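You operate a simulated robot arm through the tools that you are given. There is no shell and no other tool. Be economical: measure what you need, move in short steps, check, and stop when the job is done.

The job below is to be done with a simulated robot arm. You get a single attempt, and the scene is never put back.

TASK
Cap the clipped bottle, free it and stand it in the pink well.
Fine: pull the grey tray out for it and leave it out.

The check looks at the end state, three seconds after you hand in, the way a careful person would. Anything else that was tipped, shoved, dropped, spilled or broken makes it a failure. Lids that push on must go on centred and level and be pressed home; caps that screw on are set level and turned clockwise until they are tight.

THE ROBOT
A 7-joint arm with a two-finger parallel gripper, fixed in place. Base frame: the origin is at the foot of the arm, x ahead of it, y to its left, z up; the work surface is at about z = 880. Units: mm, degrees, N and s.
With the tool pointing down near the work surface it reaches from about 240 to 680 mm from the base axis. Its first joint turns from -66.0 to 66.0 degrees. Payload 2.4 kg.
Tool frame: the origin (TCP) lies between the finger pads and is the grasp point; the fingertips stand 30 mm ahead of it; z points along the fingers, y is the line along which they close. Largest opening 94 mm; finger width 28, thickness 10; the body of the gripper, 50 by 96 mm, starts 55 mm behind the TCP.
Orientation is that of the tool frame in the base frame, as a unit quaternion [x, y, z, w]. With the fingers straight down and closing along the base's y, the tool's x points along the base's -x, its y along +y and its z along -z.

THE INTERFACE
- The arm moves only by the tool servo_tool. Its arguments are lists of equal length, an entry for each row: "hand": the gripper command, from -1 (fully open) to 1 (shut), values between in proportion; "travel": the shift along the tool's x, y, z in mm, a list of three; "rot": the turn, a rotation vector about the tool's x, y, z in degrees, a list of three. In form: {"hand": [hand, ...], "travel": [[dx, dy, dz], ...], "rot": [[wx, wy, wz], ...]}. A call has 1 to 20 rows; each row shifts and turns the commanded pose from where the row before left it, along the tool's axes as they then stand. A row lasts 0.2 s, in which the tool goes at most 50 mm and 8.6 degrees; a call with a longer step from one row to the next is refused whole, and so is a gripper value outside its range. A pose out of reach is approached as far as the arm can. The call stops where the force on the tool passes 40 N (or 10 N more than at its start, if that is more) or the arm is blocked; 0.2 s more then pass. The fingers move at their own pace (about 153 mm/s each) and stop on an object; they squeeze with about 42 N. The grip force told is the motor's: it shows also when the fingers shut on nothing. Time passes only in rows, and 0.2 s behind the last, so rows that do not move let the fingers close. It gives the time, the measured TCP pose, the force on the tool (base axes), the opening and the grip force at its end, in the units of the frame above (readings bear some noise), with the torque about the TCP (base axes, N m) and any sound that the robot's microphone picked up, and new pictures: "show" is both (left out), scene, wrist or none.
- Cameras (640 x 400 px; columns grow to the right, rows downward): "scene" is fixed at [43.8, 476.8, 1458.6]; the picture's right is [-0.69, -0.72, 0.00], its down [-0.31, 0.30, -0.90] and it looks along [0.65, -0.62, -0.43] (base axes); focal length 317 px, centre (320, 200). "wrist" rides on the gripper at [76, 14, -102] in the tool frame; the picture's right is [-0.18, 0.98, 0.00], its down [-0.75, -0.14, -0.64] and it looks along [-0.63, -0.12, 0.77] (tool axes); focal length 243 px, centre (320, 200). There is no depth. A picture from a camera that has moved, and an enlarged one, comes with that camera's place and axes in the base frame and with its lens.
- close_up(camera, box): a new picture of the part [left, top, right, bottom] of that camera's present view, enlarged. The clock stands still meanwhile.
- finish_job(): hands the job in; it is judged then, once.

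Work in short steps. Places have to be worked out from the pictures, the camera data and where the tool is seen: move nearer, look again, correct. Check each grasp and each placing, and mend what went wrong. You have 120 turns and 200 pictures in all, those below and enlarged ones among them. Open the gripper and draw the arm clear of the work before you hand the job in, unless the task says otherwise; then end with one line.

The tools are called after ">>>" as name(argument=value, ...) on one line, values as JSON. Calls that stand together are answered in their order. servo_tool: Moves the arm, as the interface text tells. Its arguments: {"type":"object","properties":{"hand":{"type":"array","items":{"type":"number"}},"travel":{"type":"array","items":{"type":"array","items":{"type":"number"}}},"rot":{"type":"array","items":{"type":"array","items":{"type":"number"}}},"show":{"type":"string","enum":["both","scene","wrist","none"]}},"required":["hand","travel","rot"]} The other tools are called the same way: close_up (camera, box) takes an enlarged picture of a part of a camera's view; finish_job () hands the job in.

At the start:

```text
clock: 0.0
position: [362.2, 80.8, 1266.3]
tool_rot: [0.0, 1.0, 0.0, -0.001]
contact_force: [-0.4, -0.3, 0.0]
wrist_torque: [0.01, -0.01, 0.01]
gripper_width: 94.0
grip_force: 0.2
```

scene: 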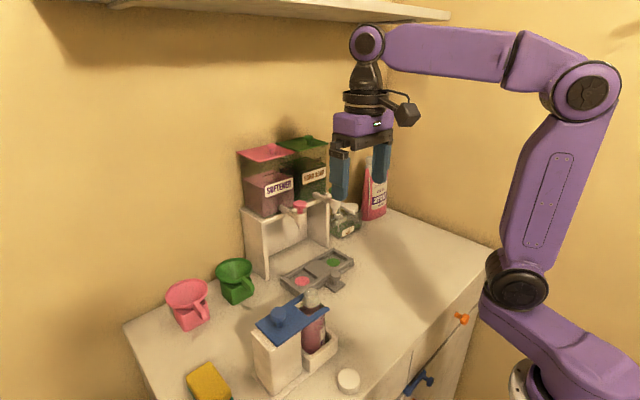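
wrist: 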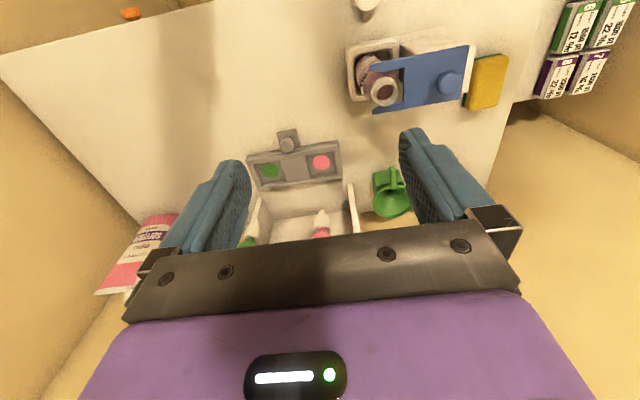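

I'll look closely at the clipped bottle, the tray and the cap before moving.

>>> close_up(camera="scene", box=[230, 270, 390, 400])

>>> close_up(camera="scene", box=[230, 170, 390, 300])

>>> close_up(camera="wrist", box=[320, 0, 520, 125])

>>> close_up(camera="wrist", box=[220, 120, 420, 245])

```text
3.08 times, centred on (310, 335) of scene
camera zoom: at [43.8, 476.8, 1458.6], right [-0.69, -0.72, 0.0], down [-0.31, 0.3, -0.9], along [0.65, -0.62, -0.43], focal length 976 px, centre (351, -215)
```

zoom: 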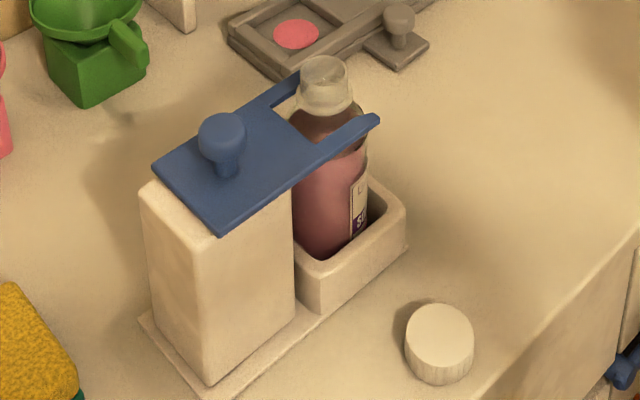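

```text
3.08 times, centred on (310, 235) of scene
camera zoom: at [43.8, 476.8, 1458.6], right [-0.69, -0.72, 0.0], down [-0.31, 0.3, -0.9], along [0.65, -0.62, -0.43], focal length 976 px, centre (351, 92)
```

zoom: 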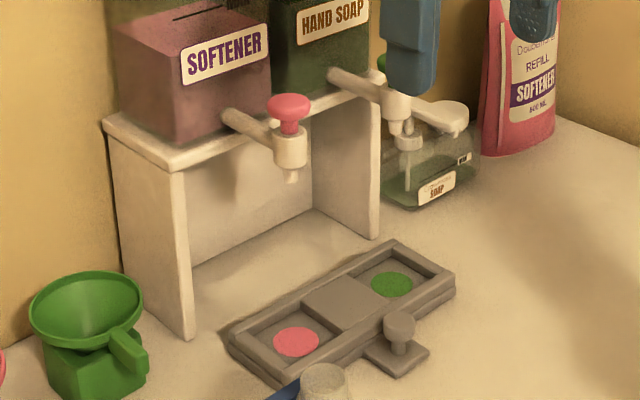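

```text
3.20 times, centred on (420, 62) of wrist
camera zoom: at [285.9, 94.9, 1369.7], right [0.18, 0.98, 0.0], down [0.75, -0.14, 0.64], along [0.63, -0.12, -0.77], focal length 776 px, centre (0, 640)
```

zoom: 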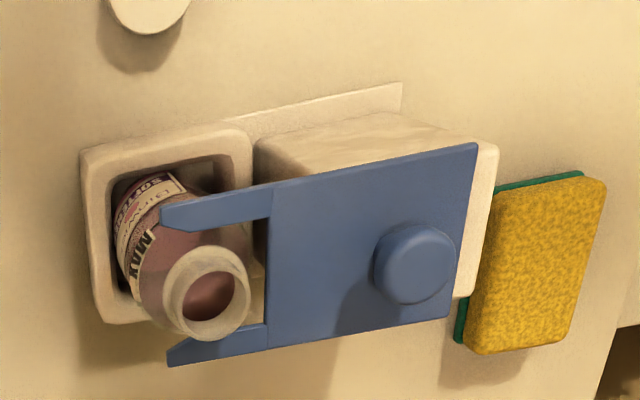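

```text
3.20 times, centred on (320, 182) of wrist
camera zoom: at [285.9, 94.9, 1369.7], right [0.18, 0.98, 0.0], down [0.75, -0.14, 0.64], along [0.63, -0.12, -0.77], focal length 776 px, centre (320, 256)
```

zoom: 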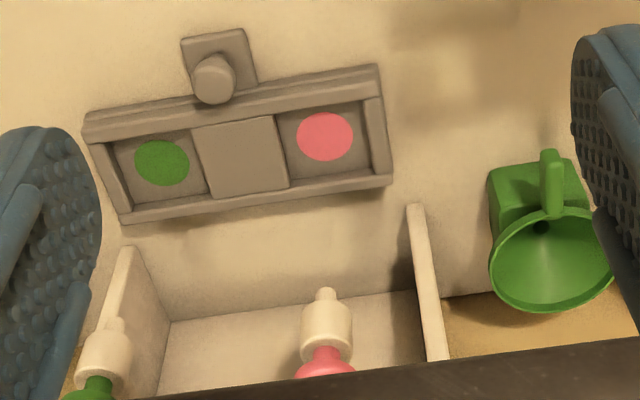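

Estimates: cap at about (293,165), bottle mouth (400,163,1027), clip knob (399,241,1033), tray knob (500,-15), pink well (570,44). I'll move above the cap at a safe height to refine these.

>>> servo_tool(hand=[-1, -1, -1, -1, -1, -1], travel=[[14, 17, 27], [14, 17, 27], [14, 17, 27], [14, 17, 27], [13, 16, 28], [0, 0, 0]], rot=[[0, 0, 0], [0, 0, 0], [0, 0, 0], [0, 0, 0], [0, 0, 0], [0, 0, 0]])

```text
clock: 1.4
position: [291.2, 162.4, 1130.4]
tool_rot: [0.0, 1.0, 0.0, 0.0]
contact_force: [-0.3, -0.4, 0.1]
wrist_torque: [-0.02, -0.02, 0.01]
gripper_width: 94.1
grip_force: 0.1
camera wrist: at [214.3, 177.1, 1233.5], right [0.18, 0.98, 0.0], down [0.75, -0.14, 0.64], along [0.63, -0.12, -0.77], focal length 243 px, centre (320, 200)
```

scene: 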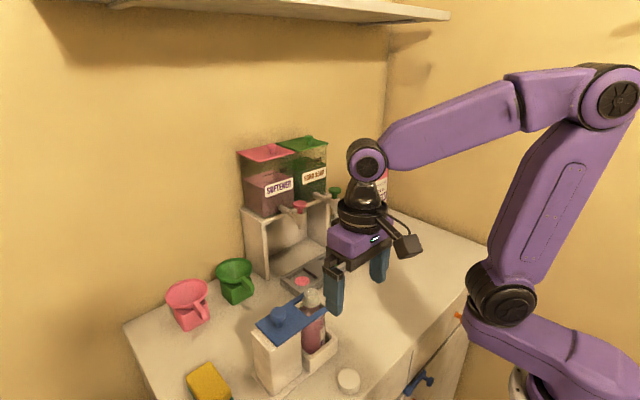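
wrist: 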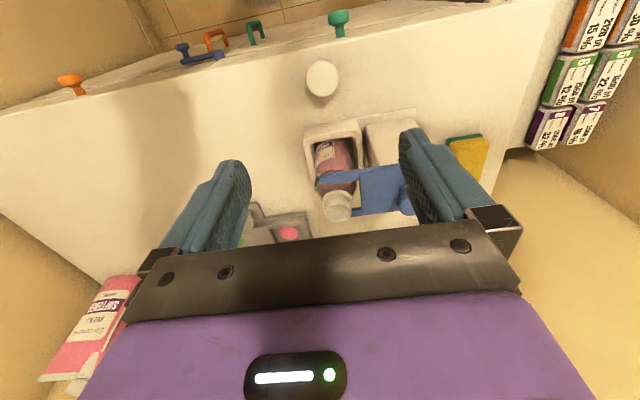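

>>> close_up(camera="wrist", box=[270, 40, 430, 140])

>>> close_up(camera="wrist", box=[280, 110, 440, 230])

```text
4.00 times, centred on (350, 90) of wrist
camera zoom: at [214.3, 177.1, 1233.5], right [0.18, 0.98, 0.0], down [0.75, -0.14, 0.64], along [0.63, -0.12, -0.77], focal length 970 px, centre (200, 640)
```

zoom: 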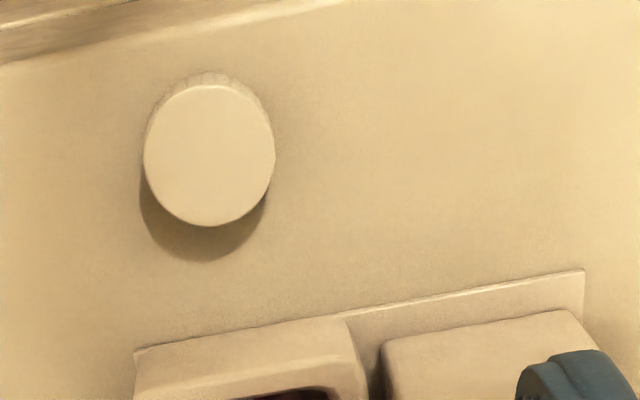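

```text
3.33 times, centred on (360, 170) of wrist
camera zoom: at [214.3, 177.1, 1233.5], right [0.18, 0.98, 0.0], down [0.75, -0.14, 0.64], along [0.63, -0.12, -0.77], focal length 809 px, centre (187, 300)
```

zoom: 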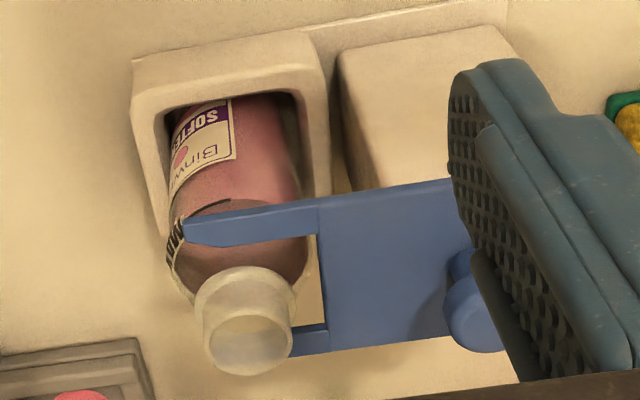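

Cap is ~41 mm wide with a ribbed rim, at about (292.5,164.6). Descending part way to verify centring.

>>> servo_tool(hand=[-1, -1, -1, -1, -1, -1], travel=[[-1, 2, 40], [0, 0, 40], [0, 0, 40], [0, 0, 30], [0, 0, 15], [0, 0, 0]], rot=[[0, 0, 0], [0, 0, 0], [0, 0, 0], [0, 0, 0], [0, 0, 0], [0, 0, 0]])

```text
clock: 2.8
position: [295.0, 166.6, 966.7]
tool_rot: [0.001, 1.0, 0.0, 0.0]
contact_force: [-0.1, -0.3, 0.2]
wrist_torque: [0.03, 0.01, -0.01]
gripper_width: 93.9
grip_force: 0.0
camera wrist: at [218.5, 181.4, 1069.1], right [0.18, 0.98, 0.0], down [0.75, -0.14, 0.64], along [0.63, -0.12, -0.77], focal length 243 px, centre (320, 200)
```

scene: 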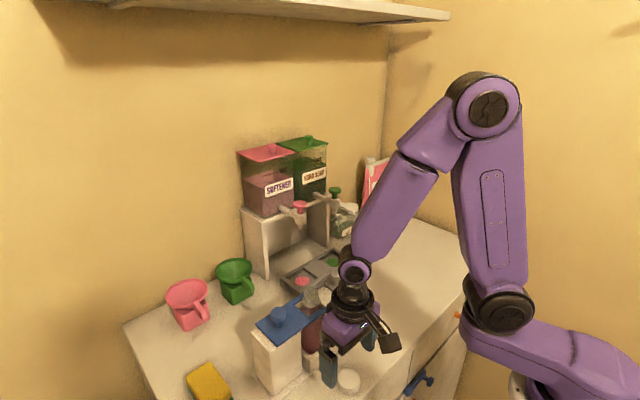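
wrist: 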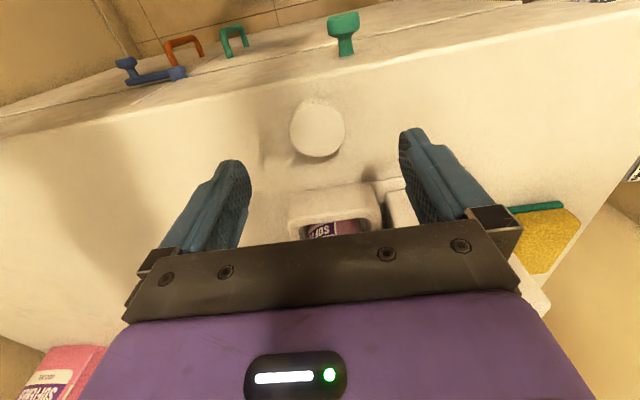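

Cap is at about (293,165). Descending the last 52 mm, with a small correction.

>>> servo_tool(hand=[-1, -1, -1, -1], travel=[[2, -2, 25], [0, 0, 20], [0, 0, 7], [0, 0, 0]], rot=[[0, 0, 0], [0, 0, 0], [0, 0, 0], [0, 0, 0]], show="wrist")

```text
clock: 3.8
position: [292.3, 164.2, 914.8]
tool_rot: [0.001, 1.0, 0.0, 0.0]
contact_force: [-0.6, -0.3, 0.1]
wrist_torque: [0.01, -0.03, 0.0]
gripper_width: 93.9
grip_force: 0.1
camera wrist: at [215.8, 179.0, 1017.9], right [0.18, 0.98, 0.0], down [0.75, -0.14, 0.64], along [0.63, -0.12, -0.77], focal length 243 px, centre (320, 200)
```

wrist: 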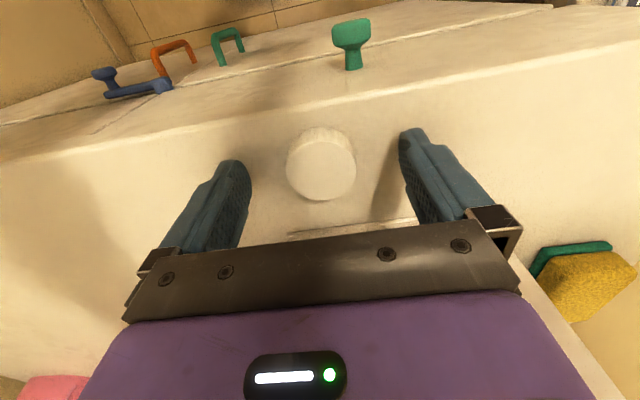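

Well centred. Closing on the cap.

>>> servo_tool(hand=[0, 1, 1, 1], travel=[[0, 0.5, 0], [0, 0, 0], [0, 0, 0], [0, 0, 0]], rot=[[0, 0, 0], [0, 0, 0], [0, 0, 0], [0, 0, 0]], show="wrist")

```text
clock: 4.8
position: [292.0, 165.8, 915.4]
tool_rot: [0.0, 1.0, 0.0, 0.0]
contact_force: [1.9, -1.5, 3.9]
wrist_torque: [-0.13, -0.03, 0.04]
gripper_width: 40.2
grip_force: 42.3
camera wrist: at [215.5, 179.5, 1017.3], right [0.18, 0.98, 0.0], down [0.75, -0.14, 0.64], along [0.63, -0.12, -0.77], focal length 243 px, centre (320, 200)
```

wrist: 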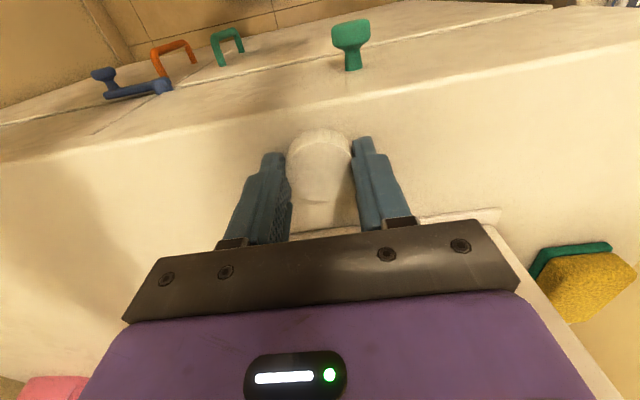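

Gripped at 40 mm. Lifting straight up.

>>> servo_tool(hand=[1, 1, 1, 1, 1, 1, 1], travel=[[0, 0, -20], [0, 0, -40], [0, 0, -40], [0, 0, -40], [0, 0, -40], [0, 0, -20], [0, 0, 0]], rot=[[0, 0, 0], [0, 0, 0], [0, 0, 0], [0, 0, 0], [0, 0, 0], [0, 0, 0], [0, 0, 0]])

>>> close_up(camera="wrist", box=[260, 100, 420, 240])

>>> close_up(camera="scene", box=[250, 270, 370, 390])

```text
clock: 6.4
position: [292.3, 163.8, 1112.5]
tool_rot: [0.0, 1.0, -0.001, 0.001]
contact_force: [-0.9, -0.3, -0.3]
wrist_torque: [0.01, 0.0, 0.01]
gripper_width: 40.1
grip_force: 42.3
camera wrist: at [215.6, 179.2, 1215.1], right [0.18, 0.98, 0.0], down [0.75, -0.14, 0.64], along [0.63, -0.12, -0.77], focal length 243 px, centre (320, 200)
```

scene: 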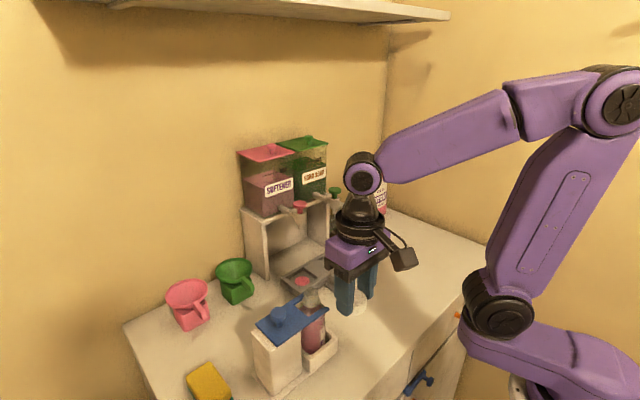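
wrist: 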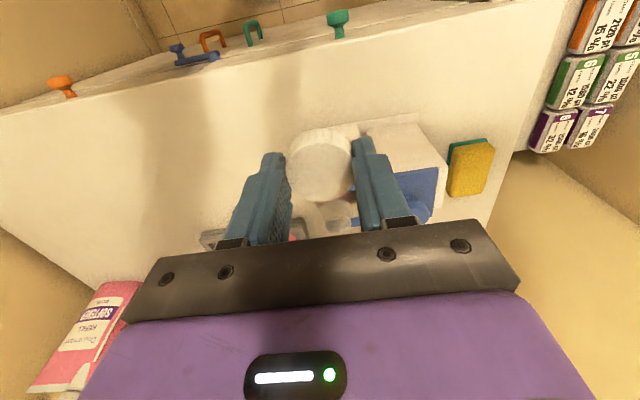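

```text
2.86 times, centred on (340, 170) of wrist
camera zoom: at [215.6, 179.2, 1215.1], right [0.18, 0.98, 0.0], down [0.75, -0.14, 0.64], along [0.63, -0.12, -0.77], focal length 693 px, centre (263, 286)
```

zoom: 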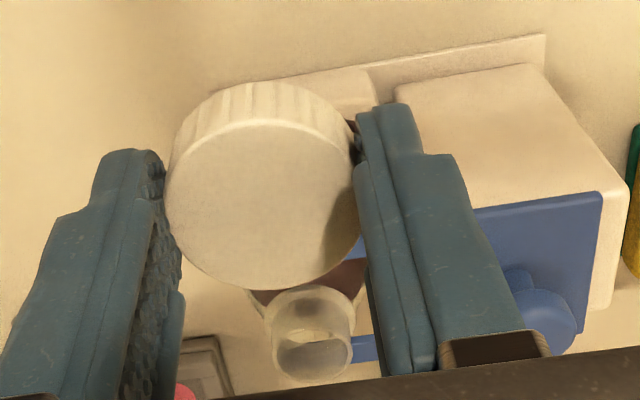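

```text
3.33 times, centred on (310, 330) of scene
camera zoom: at [43.7, 476.8, 1458.6], right [-0.69, -0.72, 0.0], down [-0.31, 0.3, -0.9], along [0.65, -0.62, -0.43], focal length 1057 px, centre (353, -233)
```

zoom: 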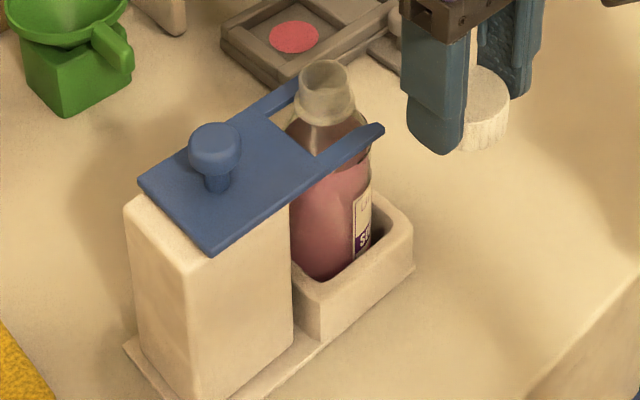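

Bottle mouth refined to about (393,164.8), rim z≈1039. Moving the cap over it at a safe height (cap bottom ~1077).

>>> servo_tool(hand=[1, 1, 1, 1, 1, 1], travel=[[-20, -0.5, 0], [-30, 0, 0], [-30, 0, 0], [-20.8, 0, 0], [0, 0, 0], [0, 0, 0]], rot=[[0, 0, 0], [0, 0, 0], [0, 0, 0], [0, 0, 0], [0, 0, 0], [0, 0, 0]])

>>> close_up(camera="scene", box=[270, 230, 370, 330])

>>> close_up(camera="wrist", box=[260, 100, 420, 240])

```text
clock: 7.8
position: [392.9, 165.5, 1113.1]
tool_rot: [0.0, 1.0, 0.0, 0.001]
contact_force: [0.4, 1.5, 0.2]
wrist_torque: [-0.01, 0.0, 0.01]
gripper_width: 40.1
grip_force: 42.1
camera wrist: at [316.7, 179.8, 1216.6], right [0.18, 0.98, 0.0], down [0.75, -0.14, 0.64], along [0.63, -0.12, -0.77], focal length 243 px, centre (320, 200)
```

scene: 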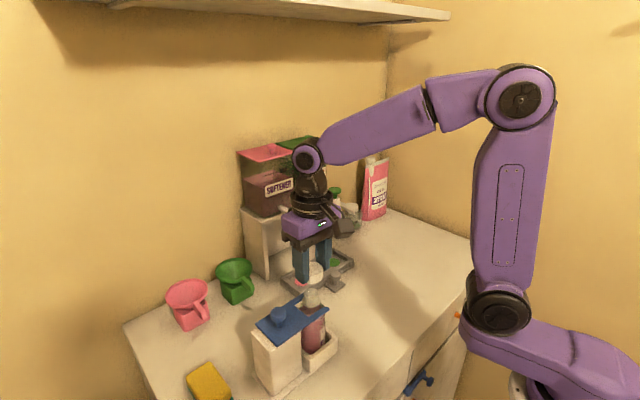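
wrist: 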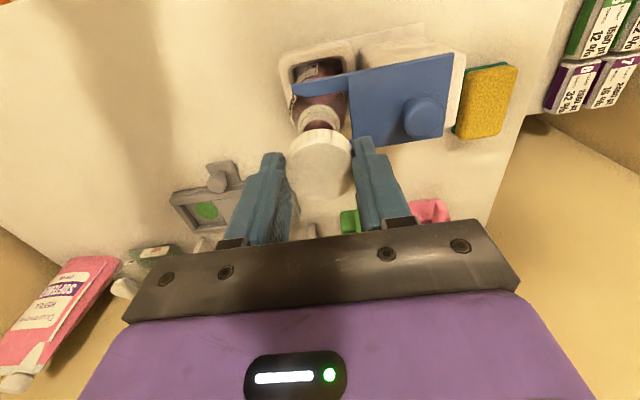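

```text
4.00 times, centred on (320, 280) of scene
camera zoom: at [43.8, 476.8, 1458.6], right [-0.69, -0.72, 0.0], down [-0.31, 0.3, -0.9], along [0.65, -0.62, -0.43], focal length 1268 px, centre (320, -120)
```

zoom: 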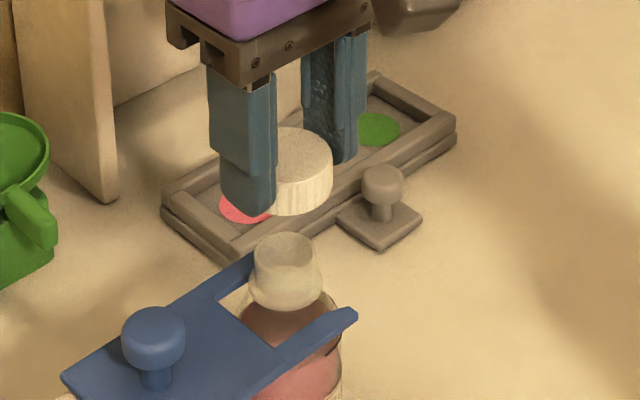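

```text
2.86 times, centred on (340, 170) of wrist
camera zoom: at [316.7, 179.8, 1216.6], right [0.18, 0.98, 0.0], down [0.75, -0.14, 0.64], along [0.63, -0.12, -0.77], focal length 693 px, centre (263, 286)
```

zoom: 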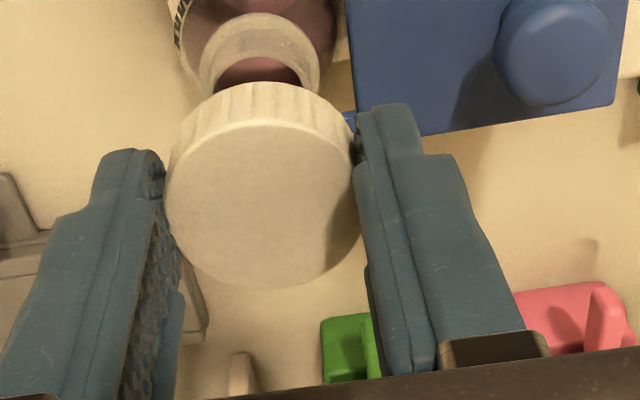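

Cap seems ~1–2 mm short in x. Shifting +1.2 mm and lowering 26 mm to look again before contact.

>>> servo_tool(hand=[1, 1, 1, 1], travel=[[-1.2, 0, 6], [0, 0, 10], [0, 0, 10], [0, 0, 0]], rot=[[0, 0, 0], [0, 0, 0], [0, 0, 0], [0, 0, 0]], show="none")

>>> close_up(camera="scene", box=[280, 250, 350, 330])

>>> close_up(camera="wrist", box=[260, 80, 400, 220])

```text
clock: 8.8
position: [394.9, 164.3, 1087.2]
tool_rot: [0.001, 1.0, 0.001, 0.0]
contact_force: [-0.6, 0.4, -0.4]
wrist_torque: [-0.02, 0.01, 0.02]
gripper_width: 40.3
grip_force: 41.6
```

```text
5.00 times, centred on (315, 290) of scene
camera zoom: at [43.8, 476.8, 1458.6], right [-0.69, -0.72, 0.0], down [-0.31, 0.3, -0.9], along [0.65, -0.62, -0.43], focal length 1586 px, centre (345, -250)
```

zoom: 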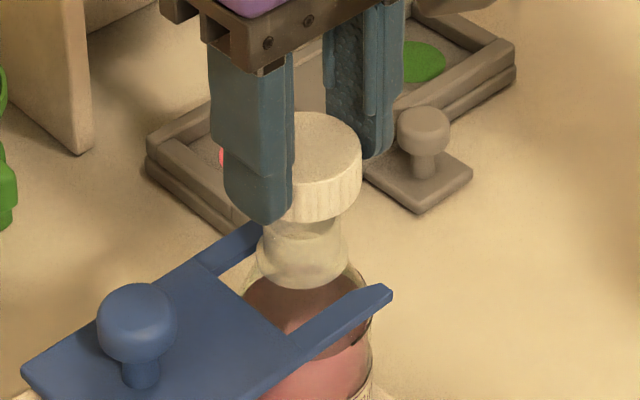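

```text
2.86 times, centred on (330, 150) of wrist
camera zoom: at [317.4, 178.5, 1190.8], right [0.18, 0.98, 0.0], down [0.75, -0.14, 0.64], along [0.63, -0.12, -0.77], focal length 693 px, centre (291, 343)
```

zoom: 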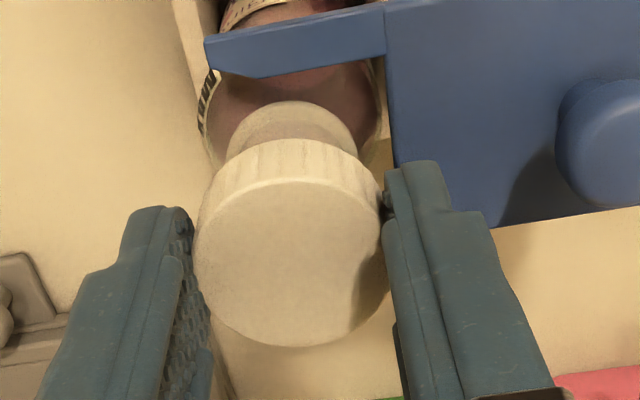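

Remaining offset is about +1.6 in x and +0.8 in y. Correcting, then lowering slowly while watching force.

>>> servo_tool(hand=[1, 1, 1, 1, 1, 1, 1], travel=[[-1.6, 0.8, 0], [0, 0, 2], [0, 0, 2], [0, 0, 2], [0, 0, 2], [0, 0, 2], [0, 0, 0]], rot=[[0, 0, 0], [0, 0, 0], [0, 0, 0], [0, 0, 0], [0, 0, 0], [0, 0, 0], [0, 0, 0]], show="none")

>>> close_up(camera="scene", box=[280, 250, 350, 330])

```text
clock: 10.4
position: [396.0, 165.6, 1076.8]
tool_rot: [0.001, 1.0, 0.0, 0.0]
contact_force: [0.2, 0.7, -0.6]
wrist_torque: [-0.02, -0.01, -0.02]
gripper_width: 39.9
grip_force: 42.8
```

```text
5.00 times, centred on (315, 290) of scene
camera zoom: at [43.8, 476.8, 1458.6], right [-0.69, -0.72, 0.0], down [-0.31, 0.3, -0.9], along [0.65, -0.62, -0.43], focal length 1586 px, centre (345, -250)
```

zoom: 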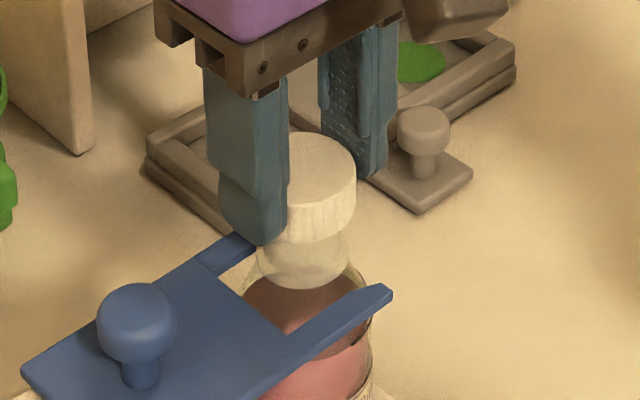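

Cap and neck axes now agree. Continue lowering gently to contact.

>>> servo_tool(hand=[1, 1, 1, 1, 1], travel=[[0, 0, 1.5], [0, 0, 1.5], [0, 0, 1.5], [0, 0, 1.5], [0, 0, 0]], rot=[[0, 0, 0], [0, 0, 0], [0, 0, 0], [0, 0, 0], [0, 0, 0]], show="none")

```text
clock: 11.6
position: [395.0, 166.3, 1071.3]
tool_rot: [0.0, 1.0, 0.0, 0.001]
contact_force: [-0.3, 0.3, 0.4]
wrist_torque: [0.02, 0.0, -0.04]
gripper_width: 40.1
grip_force: 42.1
```

>>> servo_tool(hand=[1, 1, 1, 1, 1], travel=[[0, 0, 1.5], [0, 0, 1.5], [0, 0, 1.5], [0, 0, 1.5], [0, 0, 0]], rot=[[0, 0, 0], [0, 0, 0], [0, 0, 0], [0, 0, 0], [0, 0, 0]], show="none")

>>> close_up(camera="scene", box=[280, 250, 350, 330])

```text
clock: 12.8
position: [398.1, 164.3, 1067.4]
tool_rot: [0.0, 1.0, 0.001, 0.003]
contact_force: [-1.6, -1.8, 37.5]
wrist_torque: [-0.66, -0.24, -0.1]
gripper_width: 40.4
grip_force: 41.8
```

```text
5.00 times, centred on (315, 290) of scene
camera zoom: at [43.2, 476.5, 1458.7], right [-0.69, -0.72, 0.0], down [-0.31, 0.3, -0.9], along [0.65, -0.62, -0.43], focal length 1586 px, centre (345, -250)
```

zoom: 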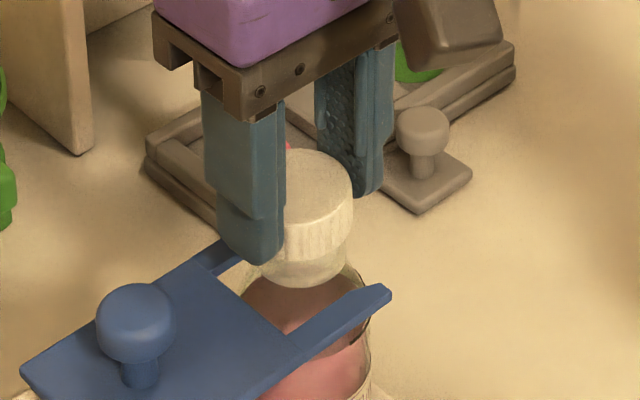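

Contact at 37 N with torque indicating the −y side of the skirt touching first, i.e. the cap sits slightly too far +y. Back off, shift −1.2 mm in y, and try again.

>>> servo_tool(hand=[1, 1, 1, 1, 1, 1], travel=[[0, 0, -3], [0, -1.2, 0], [0, 0, 0], [0, 0, 1], [0, 0, 1], [0, 0, 0]], rot=[[0, 0, 0], [0, 0, 0], [0, 0, 0], [0, 0, 0], [0, 0, 0], [0, 0, 0]], show="none")

>>> close_up(camera="scene", box=[280, 250, 350, 330])

>>> close_up(camera="wrist", box=[260, 80, 400, 220])

```text
clock: 14.2
position: [395.0, 164.1, 1067.8]
tool_rot: [0.0, 1.0, 0.0, 0.0]
contact_force: [1.7, 0.1, 17.2]
wrist_torque: [-0.26, -0.16, 0.0]
gripper_width: 39.8
grip_force: 42.0
```

```text
5.00 times, centred on (315, 290) of scene
camera zoom: at [43.6, 476.7, 1458.6], right [-0.69, -0.72, 0.0], down [-0.31, 0.3, -0.9], along [0.65, -0.62, -0.43], focal length 1586 px, centre (345, -250)
```

zoom: 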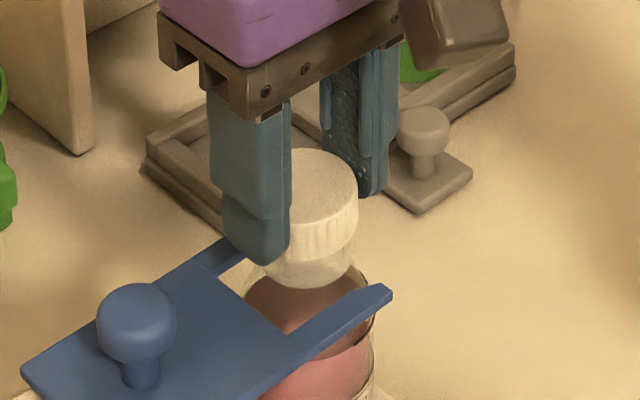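

```text
2.86 times, centred on (330, 150) of wrist
camera zoom: at [318.9, 178.5, 1170.5], right [0.18, 0.98, 0.0], down [0.75, -0.14, 0.64], along [0.63, -0.12, -0.77], focal length 693 px, centre (291, 343)
```

zoom: 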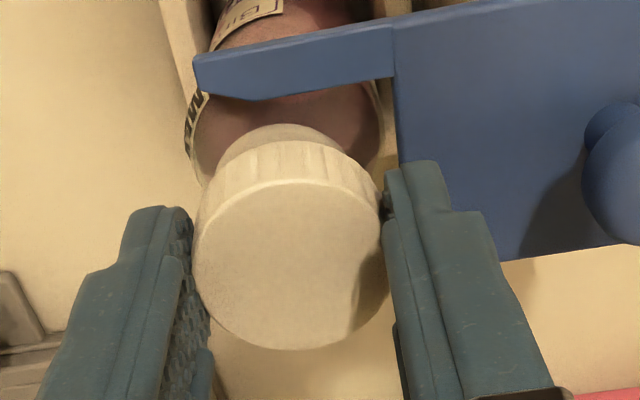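

The skirt has already slid ~8 mm over the neck and rests on the thread, with light force. Turning clockwise (+tool z) with a light downward follow.

>>> servo_tool(hand=[1, 1, 1, 1, 1, 1, 1, 1, 1, 1], travel=[[0, 0, 0.1], [0, 0, 0.1], [0, 0, 0.1], [0, 0, 0.1], [0, 0, 0.1], [0, 0, 0.1], [0, 0, 0.1], [0, 0, 0.1], [0, 0, 0.1], [0, 0, 0.1]], rot=[[0, 0, 8], [0, 0, 8], [0, 0, 8], [0, 0, 8], [0, 0, 8], [0, 0, 8], [0, 0, 8], [0, 0, 8], [0, 0, 8], [0, 0, 8]])

```text
clock: 16.4
position: [396.9, 164.0, 1065.9]
tool_rot: [0.644, 0.765, 0.001, 0.001]
contact_force: [7.8, 1.3, 0.5]
wrist_torque: [0.04, -0.31, 0.05]
gripper_width: 40.2
grip_force: 41.9
camera wrist: at [396.7, 242.0, 1169.2], right [1.0, -0.01, 0.0], down [-0.01, -0.77, 0.64], along [-0.01, -0.64, -0.77], focal length 243 px, centre (320, 200)
```

scene: 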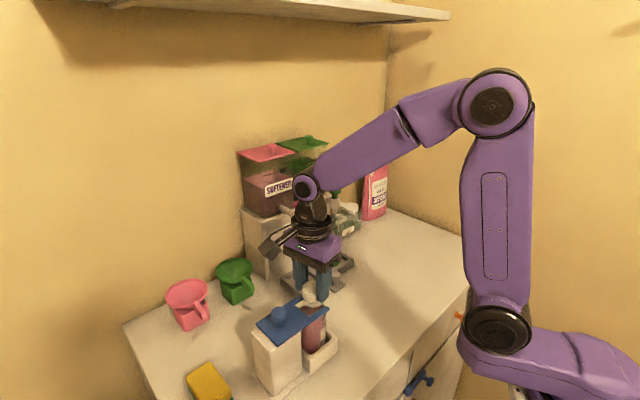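
wrist: 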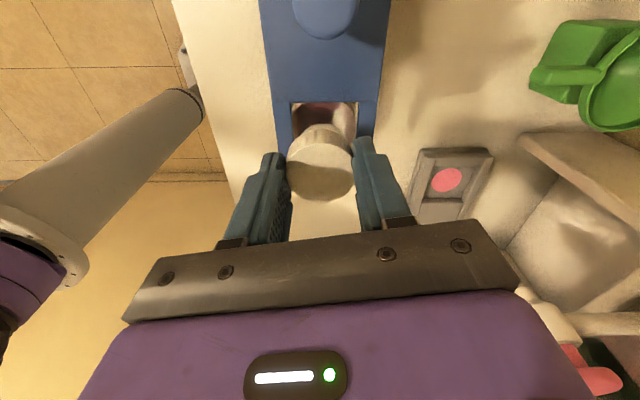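

Cap dropped about 1.5 mm and the axial force vanished, so the thread is engaging; there's an 8 N side load in +x. Relieving it and checking the cap's level.

>>> servo_tool(hand=[1, 1], travel=[[-0.1, 0.8, 0], [0, 0, 0]], rot=[[0, 0, 0], [0, 0, 0]], show="none")

>>> close_up(camera="scene", box=[280, 250, 350, 330])

>>> close_up(camera="wrist", box=[250, 80, 390, 220])

```text
clock: 17.0
position: [397.6, 164.0, 1065.2]
tool_rot: [0.643, 0.766, 0.0, 0.0]
contact_force: [5.3, -0.1, 0.6]
wrist_torque: [0.0, -0.19, -0.01]
gripper_width: 40.0
grip_force: 42.2
```

```text
5.00 times, centred on (315, 290) of scene
camera zoom: at [43.9, 476.8, 1458.6], right [-0.69, -0.72, 0.0], down [-0.31, 0.3, -0.9], along [0.65, -0.62, -0.43], focal length 1586 px, centre (345, -250)
```

zoom: 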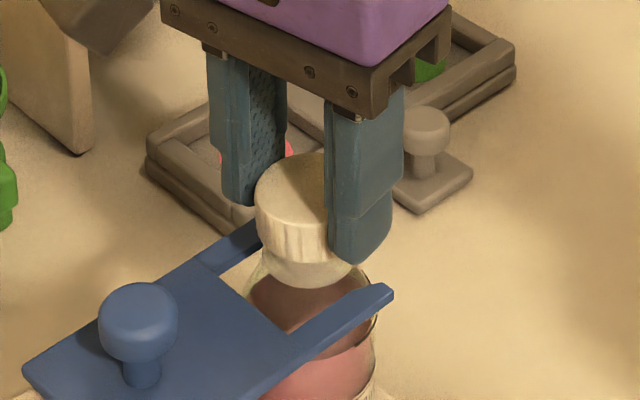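

```text
2.86 times, centred on (320, 150) of wrist
camera zoom: at [397.0, 241.9, 1168.6], right [1.0, -0.01, 0.0], down [-0.01, -0.77, 0.64], along [-0.01, -0.64, -0.77], focal length 693 px, centre (320, 343)
```

zoom: 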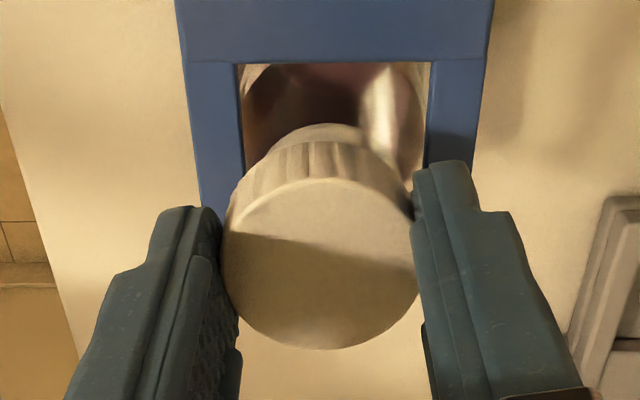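

Level and centred. Another small +x correction, then continue turning clockwise.

>>> servo_tool(hand=[1, 1, 1, 1, 1, 1, 1, 1, 1, 1, 1], travel=[[-0.1, 0.8, 0], [0, 0, 0.1], [0, 0, 0.1], [0, 0, 0.1], [0, 0, 0.1], [0, 0, 0.1], [0, 0, 0.1], [0, 0, 0.1], [0, 0, 0.1], [0, 0, 0.1], [0, 0, 0.1]], rot=[[0, 0, 0], [0, 0, 8], [0, 0, 8], [0, 0, 8], [0, 0, 8], [0, 0, 8], [0, 0, 8], [0, 0, 8], [0, 0, 8], [0, 0, 8], [0, 0, 8]], show="none")

```text
clock: 19.4
position: [398.3, 164.1, 1064.8]
tool_rot: [0.985, 0.172, 0.001, 0.0]
contact_force: [10.4, -0.1, 1.5]
wrist_torque: [-0.01, -0.38, 0.1]
gripper_width: 40.1
grip_force: 42.0
```

Side load of 10 N persists in +x, so I'll release (partial opening), let it settle, and check the cap's seat before regrasping.

>>> servo_tool(hand=[-0.28, -0.28, -0.28], travel=[[0, 0, 0], [0, 0, 0], [0, 0, 0]], rot=[[0, 0, 0], [0, 0, 0], [0, 0, 0]], show="wrist")

>>> close_up(camera="scene", box=[280, 250, 350, 330])

>>> close_up(camera="wrist", box=[250, 80, 390, 220])

```text
clock: 20.2
position: [398.2, 163.4, 1064.5]
tool_rot: [0.985, 0.174, 0.0, 0.0]
contact_force: [0.3, 0.3, -0.2]
wrist_torque: [-0.02, -0.04, 0.02]
gripper_width: 60.5
grip_force: 0.1
camera wrist: at [473.9, 176.7, 1167.8], right [0.16, -0.99, 0.0], down [-0.76, -0.12, 0.64], along [-0.63, -0.1, -0.77], focal length 243 px, centre (320, 200)
```

wrist: 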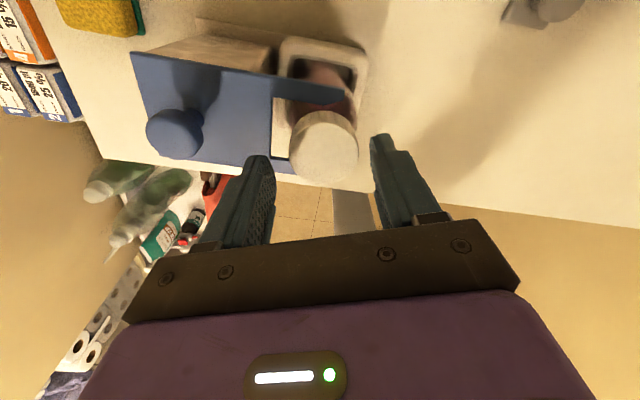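

```text
5.00 times, centred on (315, 290) of scene
camera zoom: at [43.8, 476.8, 1458.6], right [-0.69, -0.72, 0.0], down [-0.31, 0.3, -0.9], along [0.65, -0.62, -0.43], focal length 1586 px, centre (345, -250)
```

zoom: 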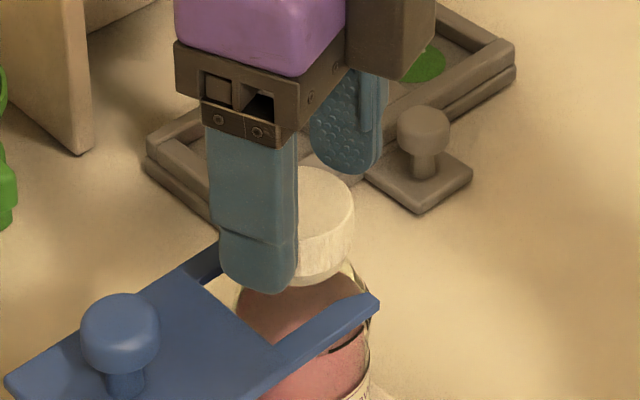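

```text
2.86 times, centred on (320, 150) of wrist
camera zoom: at [473.9, 176.7, 1167.8], right [0.16, -0.99, 0.0], down [-0.76, -0.12, 0.64], along [-0.63, -0.1, -0.77], focal length 693 px, centre (320, 343)
```

zoom: 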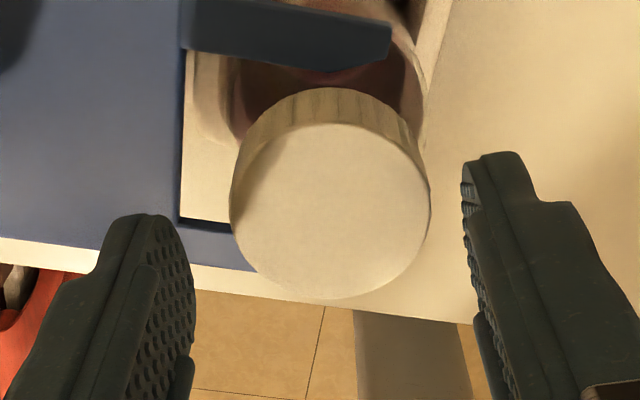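

The cap now sits lower than when held, and the blue clip seems to have moved several mm. Raising clear to look properly.

>>> servo_tool(hand=[-0.28, -0.28, -0.28, -0.28], travel=[[0, 0, -15], [0, 0, -30], [0, 0, -30], [0, 0, 0]], rot=[[0, 0, 0], [0, 0, 0], [0, 0, 0], [0, 0, 0]], show="none")

>>> close_up(camera="scene", box=[250, 270, 370, 390])

>>> close_up(camera="wrist", box=[200, 50, 400, 200])

```text
clock: 21.2
position: [395.6, 164.6, 1141.1]
tool_rot: [0.985, 0.174, 0.001, 0.0]
contact_force: [0.8, 0.2, 0.6]
wrist_torque: [0.0, 0.0, -0.02]
gripper_width: 60.5
grip_force: 0.0
```

```text
3.33 times, centred on (310, 330) of scene
camera zoom: at [43.7, 476.8, 1458.6], right [-0.69, -0.72, 0.0], down [-0.31, 0.3, -0.9], along [0.65, -0.62, -0.43], focal length 1057 px, centre (353, -233)
```

zoom: 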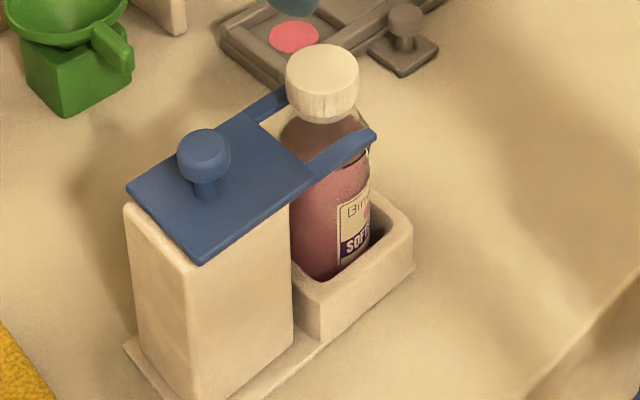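

```text
2.67 times, centred on (300, 125) of wrist
camera zoom: at [472.4, 177.0, 1244.0], right [0.16, -0.99, 0.0], down [-0.76, -0.12, 0.64], along [-0.63, -0.1, -0.77], focal length 647 px, centre (373, 400)
```

zoom: 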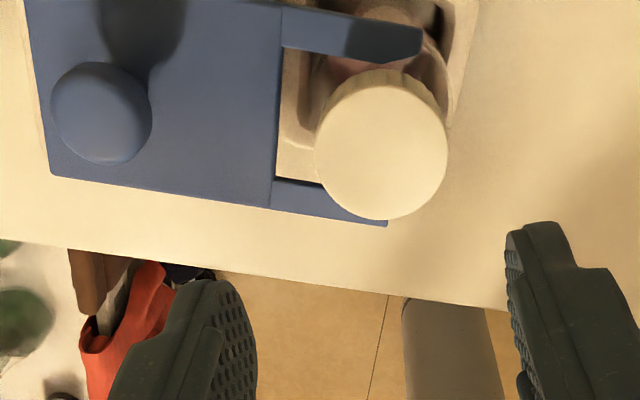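

The cap dropped ~6 mm on release and settled a few mm toward +x — so I had been holding it off-centre. Rotating the wrist back to 0° at height, then measuring the cap again.

>>> servo_tool(hand=[-1, -1, -1, -1, -1, -1, -1, -1, -1, -1, -1, -1, -1, -1, -1, -1, -1, -1, -1, -1], travel=[[0, 0, 0], [0, 0, 0], [0, 0, 0], [0, 0, 0], [0, 0, 0], [0, 0, 0], [0, 0, 0], [0, 0, 0], [0, 0, 0], [0, 0, 0], [0, 0, 0], [0, 0, 0], [0, 0, 0], [0, 0, 0], [0, 0, 0], [0, 0, 0], [0, 0, 0], [0, 0, 0], [0, 0, 0], [0, 0, 0]], rot=[[0, 0, -8], [0, 0, -8], [0, 0, -8], [0, 0, -8], [0, 0, -8], [0, 0, -8], [0, 0, -8], [0, 0, -8], [0, 0, -8], [0, 0, -8], [0, 0, -8], [0, 0, -8], [0, 0, -8], [0, 0, -8], [0, 0, -8], [0, 0, -8], [0, 0, -8], [0, 0, -8], [0, 0, -8], [0, 0, -8]], show="none")

>>> close_up(camera="scene", box=[285, 270, 345, 330])

>>> close_up(camera="wrist", box=[260, 50, 460, 200])

```text
clock: 25.4
position: [397.5, 163.9, 1140.8]
tool_rot: [-0.002, 1.0, 0.0, 0.0]
contact_force: [-0.3, 0.3, -0.1]
wrist_torque: [0.02, -0.03, 0.0]
gripper_width: 94.0
grip_force: 0.1
```

```text
6.67 times, centred on (315, 300) of scene
camera zoom: at [43.8, 476.8, 1458.6], right [-0.69, -0.72, 0.0], down [-0.31, 0.3, -0.9], along [0.65, -0.62, -0.43], focal length 2114 px, centre (353, -467)
```

zoom: 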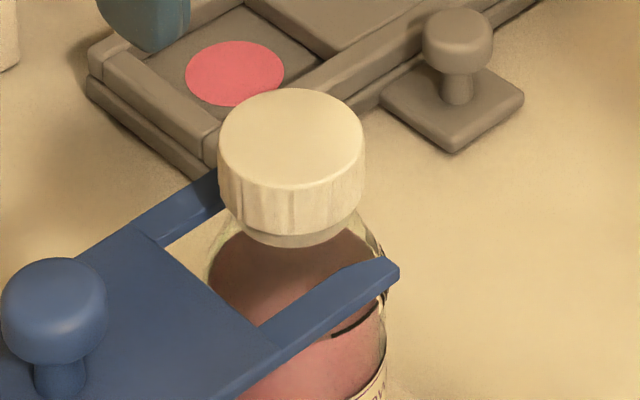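

```text
2.67 times, centred on (360, 125) of wrist
camera zoom: at [321.2, 178.3, 1242.5], right [0.18, 0.98, 0.0], down [0.75, -0.14, 0.64], along [0.63, -0.12, -0.77], focal length 647 px, centre (213, 400)
```

zoom: 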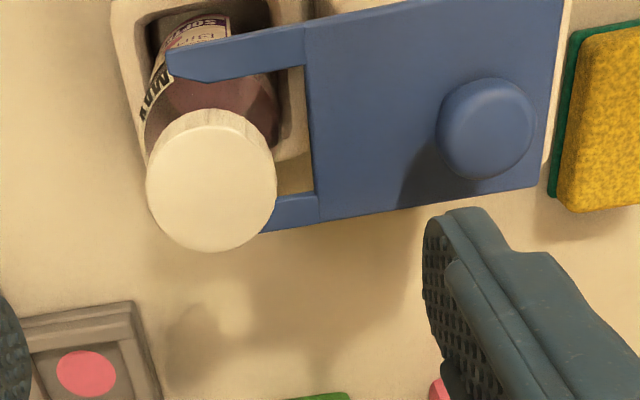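

Cap top is at about (396.5,164,1042), slightly tilted. To get a long turning stroke I'll pre-rotate counter-clockwise at height and see what range the wrist has.

>>> servo_tool(hand=[-0.28, -0.28, -0.28, -0.28, -0.28, -0.28, -0.28, -0.28, -0.28, -0.28, -0.28, -0.28, -0.28, -0.28, -0.28, -0.28, -0.28, -0.28, -0.28], travel=[[0, 0, 0], [0, 0, 0], [0, 0, 0], [0, 0, 0], [0, 0, 0], [0, 0, 0], [0, 0, 0], [0, 0, 0], [0, 0, 0], [0, 0, 0], [0, 0, 0], [0, 0, 0], [0, 0, 0], [0, 0, 0], [0, 0, 0], [0, 0, 0], [0, 0, 0], [0, 0, 0], [0, 0, 0]], rot=[[0, 0, -8], [0, 0, -8], [0, 0, -8], [0, 0, -8], [0, 0, -8], [0, 0, -8], [0, 0, -8], [0, 0, -8], [0, 0, -8], [0, 0, -8], [0, 0, -8], [0, 0, -8], [0, 0, -8], [0, 0, -8], [0, 0, -8], [0, 0, -8], [0, 0, -8], [0, 0, -8], [0, 0, 0]], show="wrist")

```text
clock: 29.4
position: [397.0, 165.1, 1138.7]
tool_rot: [0.951, -0.309, -0.001, -0.001]
contact_force: [0.2, 0.0, 0.8]
wrist_torque: [-0.01, 0.01, 0.0]
gripper_width: 60.5
grip_force: 0.1
camera wrist: at [450.6, 108.3, 1242.4], right [-0.72, -0.69, 0.0], down [-0.53, 0.56, 0.64], along [-0.44, 0.47, -0.77], focal length 243 px, centre (320, 200)
```

wrist: 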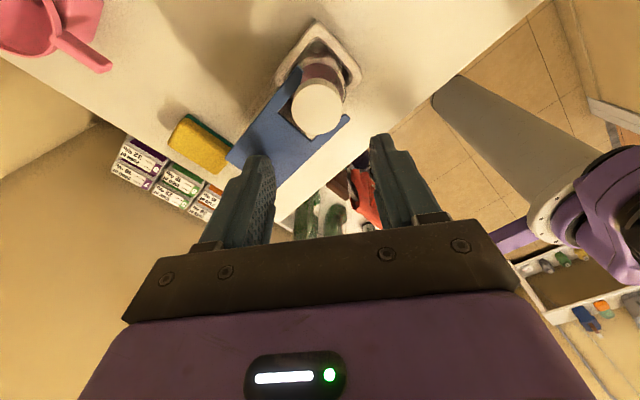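

Combining views from three yaw angles cancels the wrist camera's bias: the bottle axis is really at about (400.7,163.3), i.e. +3.3 mm in x from my TCP. Correcting and descending to just above the cap to verify.

>>> servo_tool(hand=[-0.28, -0.28, -0.28, -0.28, -0.28], travel=[[3.4, -1, 0], [0, 0, 25], [0, 0, 25], [0, 0, 12], [0, 0, 0]], rot=[[0, 0, 0], [0, 0, 0], [0, 0, 0], [0, 0, 0], [0, 0, 0]], show="none")

>>> close_up(camera="scene", box=[280, 250, 350, 330])

>>> close_up(camera="wrist", box=[250, 80, 390, 220])

```text
clock: 30.6
position: [400.8, 163.5, 1077.1]
tool_rot: [0.951, -0.308, -0.001, -0.001]
contact_force: [0.3, 0.3, 0.4]
wrist_torque: [0.01, 0.0, 0.0]
gripper_width: 60.2
grip_force: 0.0
```

```text
5.00 times, centred on (315, 290) of scene
camera zoom: at [43.8, 476.8, 1458.6], right [-0.69, -0.72, 0.0], down [-0.31, 0.3, -0.9], along [0.65, -0.62, -0.43], focal length 1586 px, centre (345, -250)
```

zoom: 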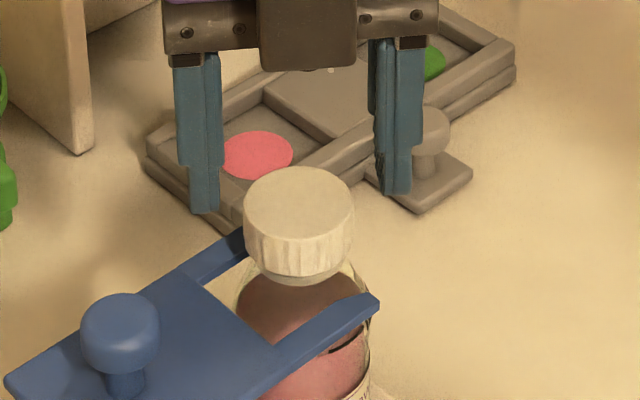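

```text
2.86 times, centred on (320, 150) of wrist
camera zoom: at [453.6, 107.7, 1180.0], right [-0.73, -0.69, 0.0], down [-0.53, 0.56, 0.64], along [-0.44, 0.47, -0.77], focal length 693 px, centre (320, 343)
```

zoom: 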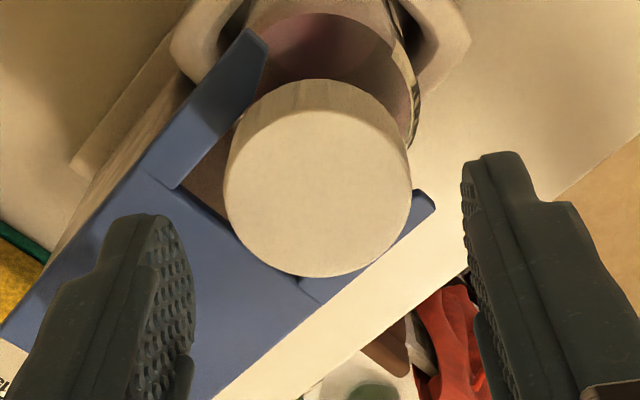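

Fingers are centred on the cap in the scene view. Descending 20 mm and gripping.

>>> servo_tool(hand=[-0.28, -0.28, -0.28, 0.2, 1, 1, 1], travel=[[0, 0, 10], [0, 0, 10], [0, 0, 0], [0, 0, 0], [0, 0, 0], [0, 0, 0], [0, 0, 0]], rot=[[0, 0, 0], [0, 0, 0], [0, 0, 0], [0, 0, 0], [0, 0, 0], [0, 0, 0], [0, 0, 0]], show="none")

>>> close_up(camera="scene", box=[280, 250, 350, 330])

>>> close_up(camera="wrist", box=[250, 80, 390, 220])

```text
clock: 32.2
position: [400.7, 163.1, 1056.7]
tool_rot: [0.951, -0.309, 0.001, 0.0]
contact_force: [0.5, -0.6, -1.2]
wrist_torque: [-0.01, -0.03, -0.02]
gripper_width: 39.7
grip_force: 41.7
```

```text
5.00 times, centred on (315, 290) of scene
camera zoom: at [43.8, 476.8, 1458.6], right [-0.69, -0.72, 0.0], down [-0.31, 0.3, -0.9], along [0.65, -0.62, -0.43], focal length 1586 px, centre (345, -250)
```

zoom: 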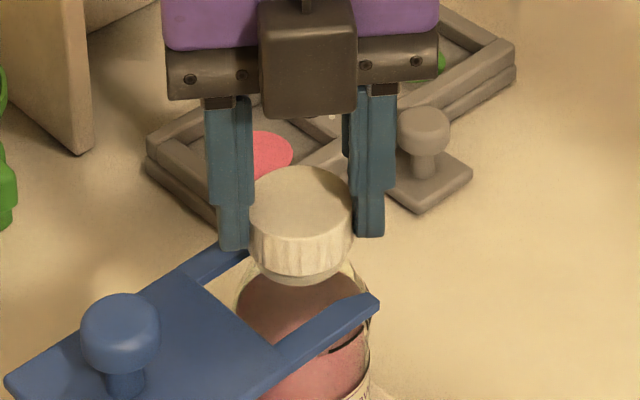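

```text
2.86 times, centred on (320, 150) of wrist
camera zoom: at [453.2, 107.7, 1160.9], right [-0.73, -0.69, 0.0], down [-0.53, 0.56, 0.64], along [-0.44, 0.47, -0.77], focal length 693 px, centre (320, 343)
```

zoom: 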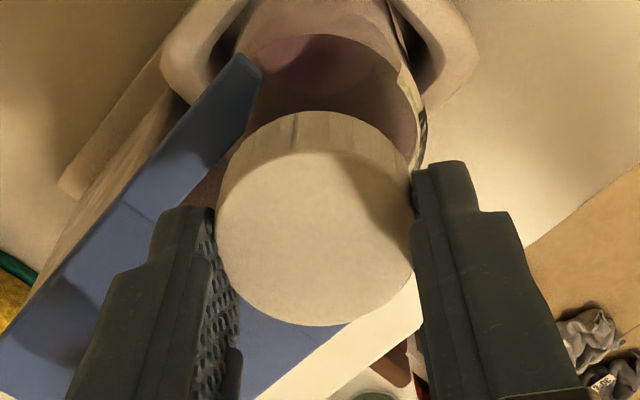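

Clean grip, no side load. Pressing lightly and turning clockwise with slow follow.

>>> servo_tool(hand=[1, 1, 1, 1, 1, 1, 1, 1, 1, 1, 1], travel=[[0, 0, 0.8], [0, 0, 0.08], [0, 0, 0.08], [0, 0, 0.08], [0, 0, 0.08], [0, 0, 0.08], [0, 0, 0.08], [0, 0, 0.08], [0, 0, 0.08], [0, 0, 0.08], [0, 0, 0.08]], rot=[[0, 0, 0], [0, 0, 8], [0, 0, 8], [0, 0, 8], [0, 0, 8], [0, 0, 8], [0, 0, 8], [0, 0, 8], [0, 0, 8], [0, 0, 8], [0, 0, 8]], show="none")

>>> close_up(camera="scene", box=[280, 250, 350, 330])

```text
clock: 34.6
position: [402.0, 164.3, 1057.2]
tool_rot: [-0.552, 0.834, 0.0, 0.001]
contact_force: [-4.5, 0.5, 10.2]
wrist_torque: [-0.16, 0.21, 0.09]
gripper_width: 39.6
grip_force: 42.3
heard: snap
stopped in row 11: the force on the tool passed its limit at 42 N (the readings are from after the stop); the commanded pose is now the measured one
```

```text
5.00 times, centred on (315, 290) of scene
camera zoom: at [43.5, 476.8, 1458.6], right [-0.69, -0.72, 0.0], down [-0.31, 0.3, -0.9], along [0.65, -0.62, -0.43], focal length 1586 px, centre (345, -250)
```

zoom: 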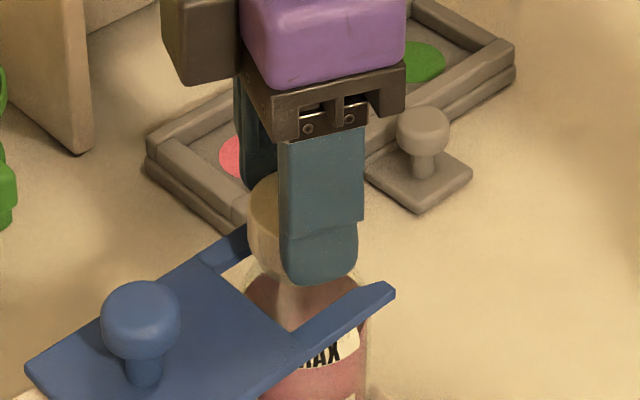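

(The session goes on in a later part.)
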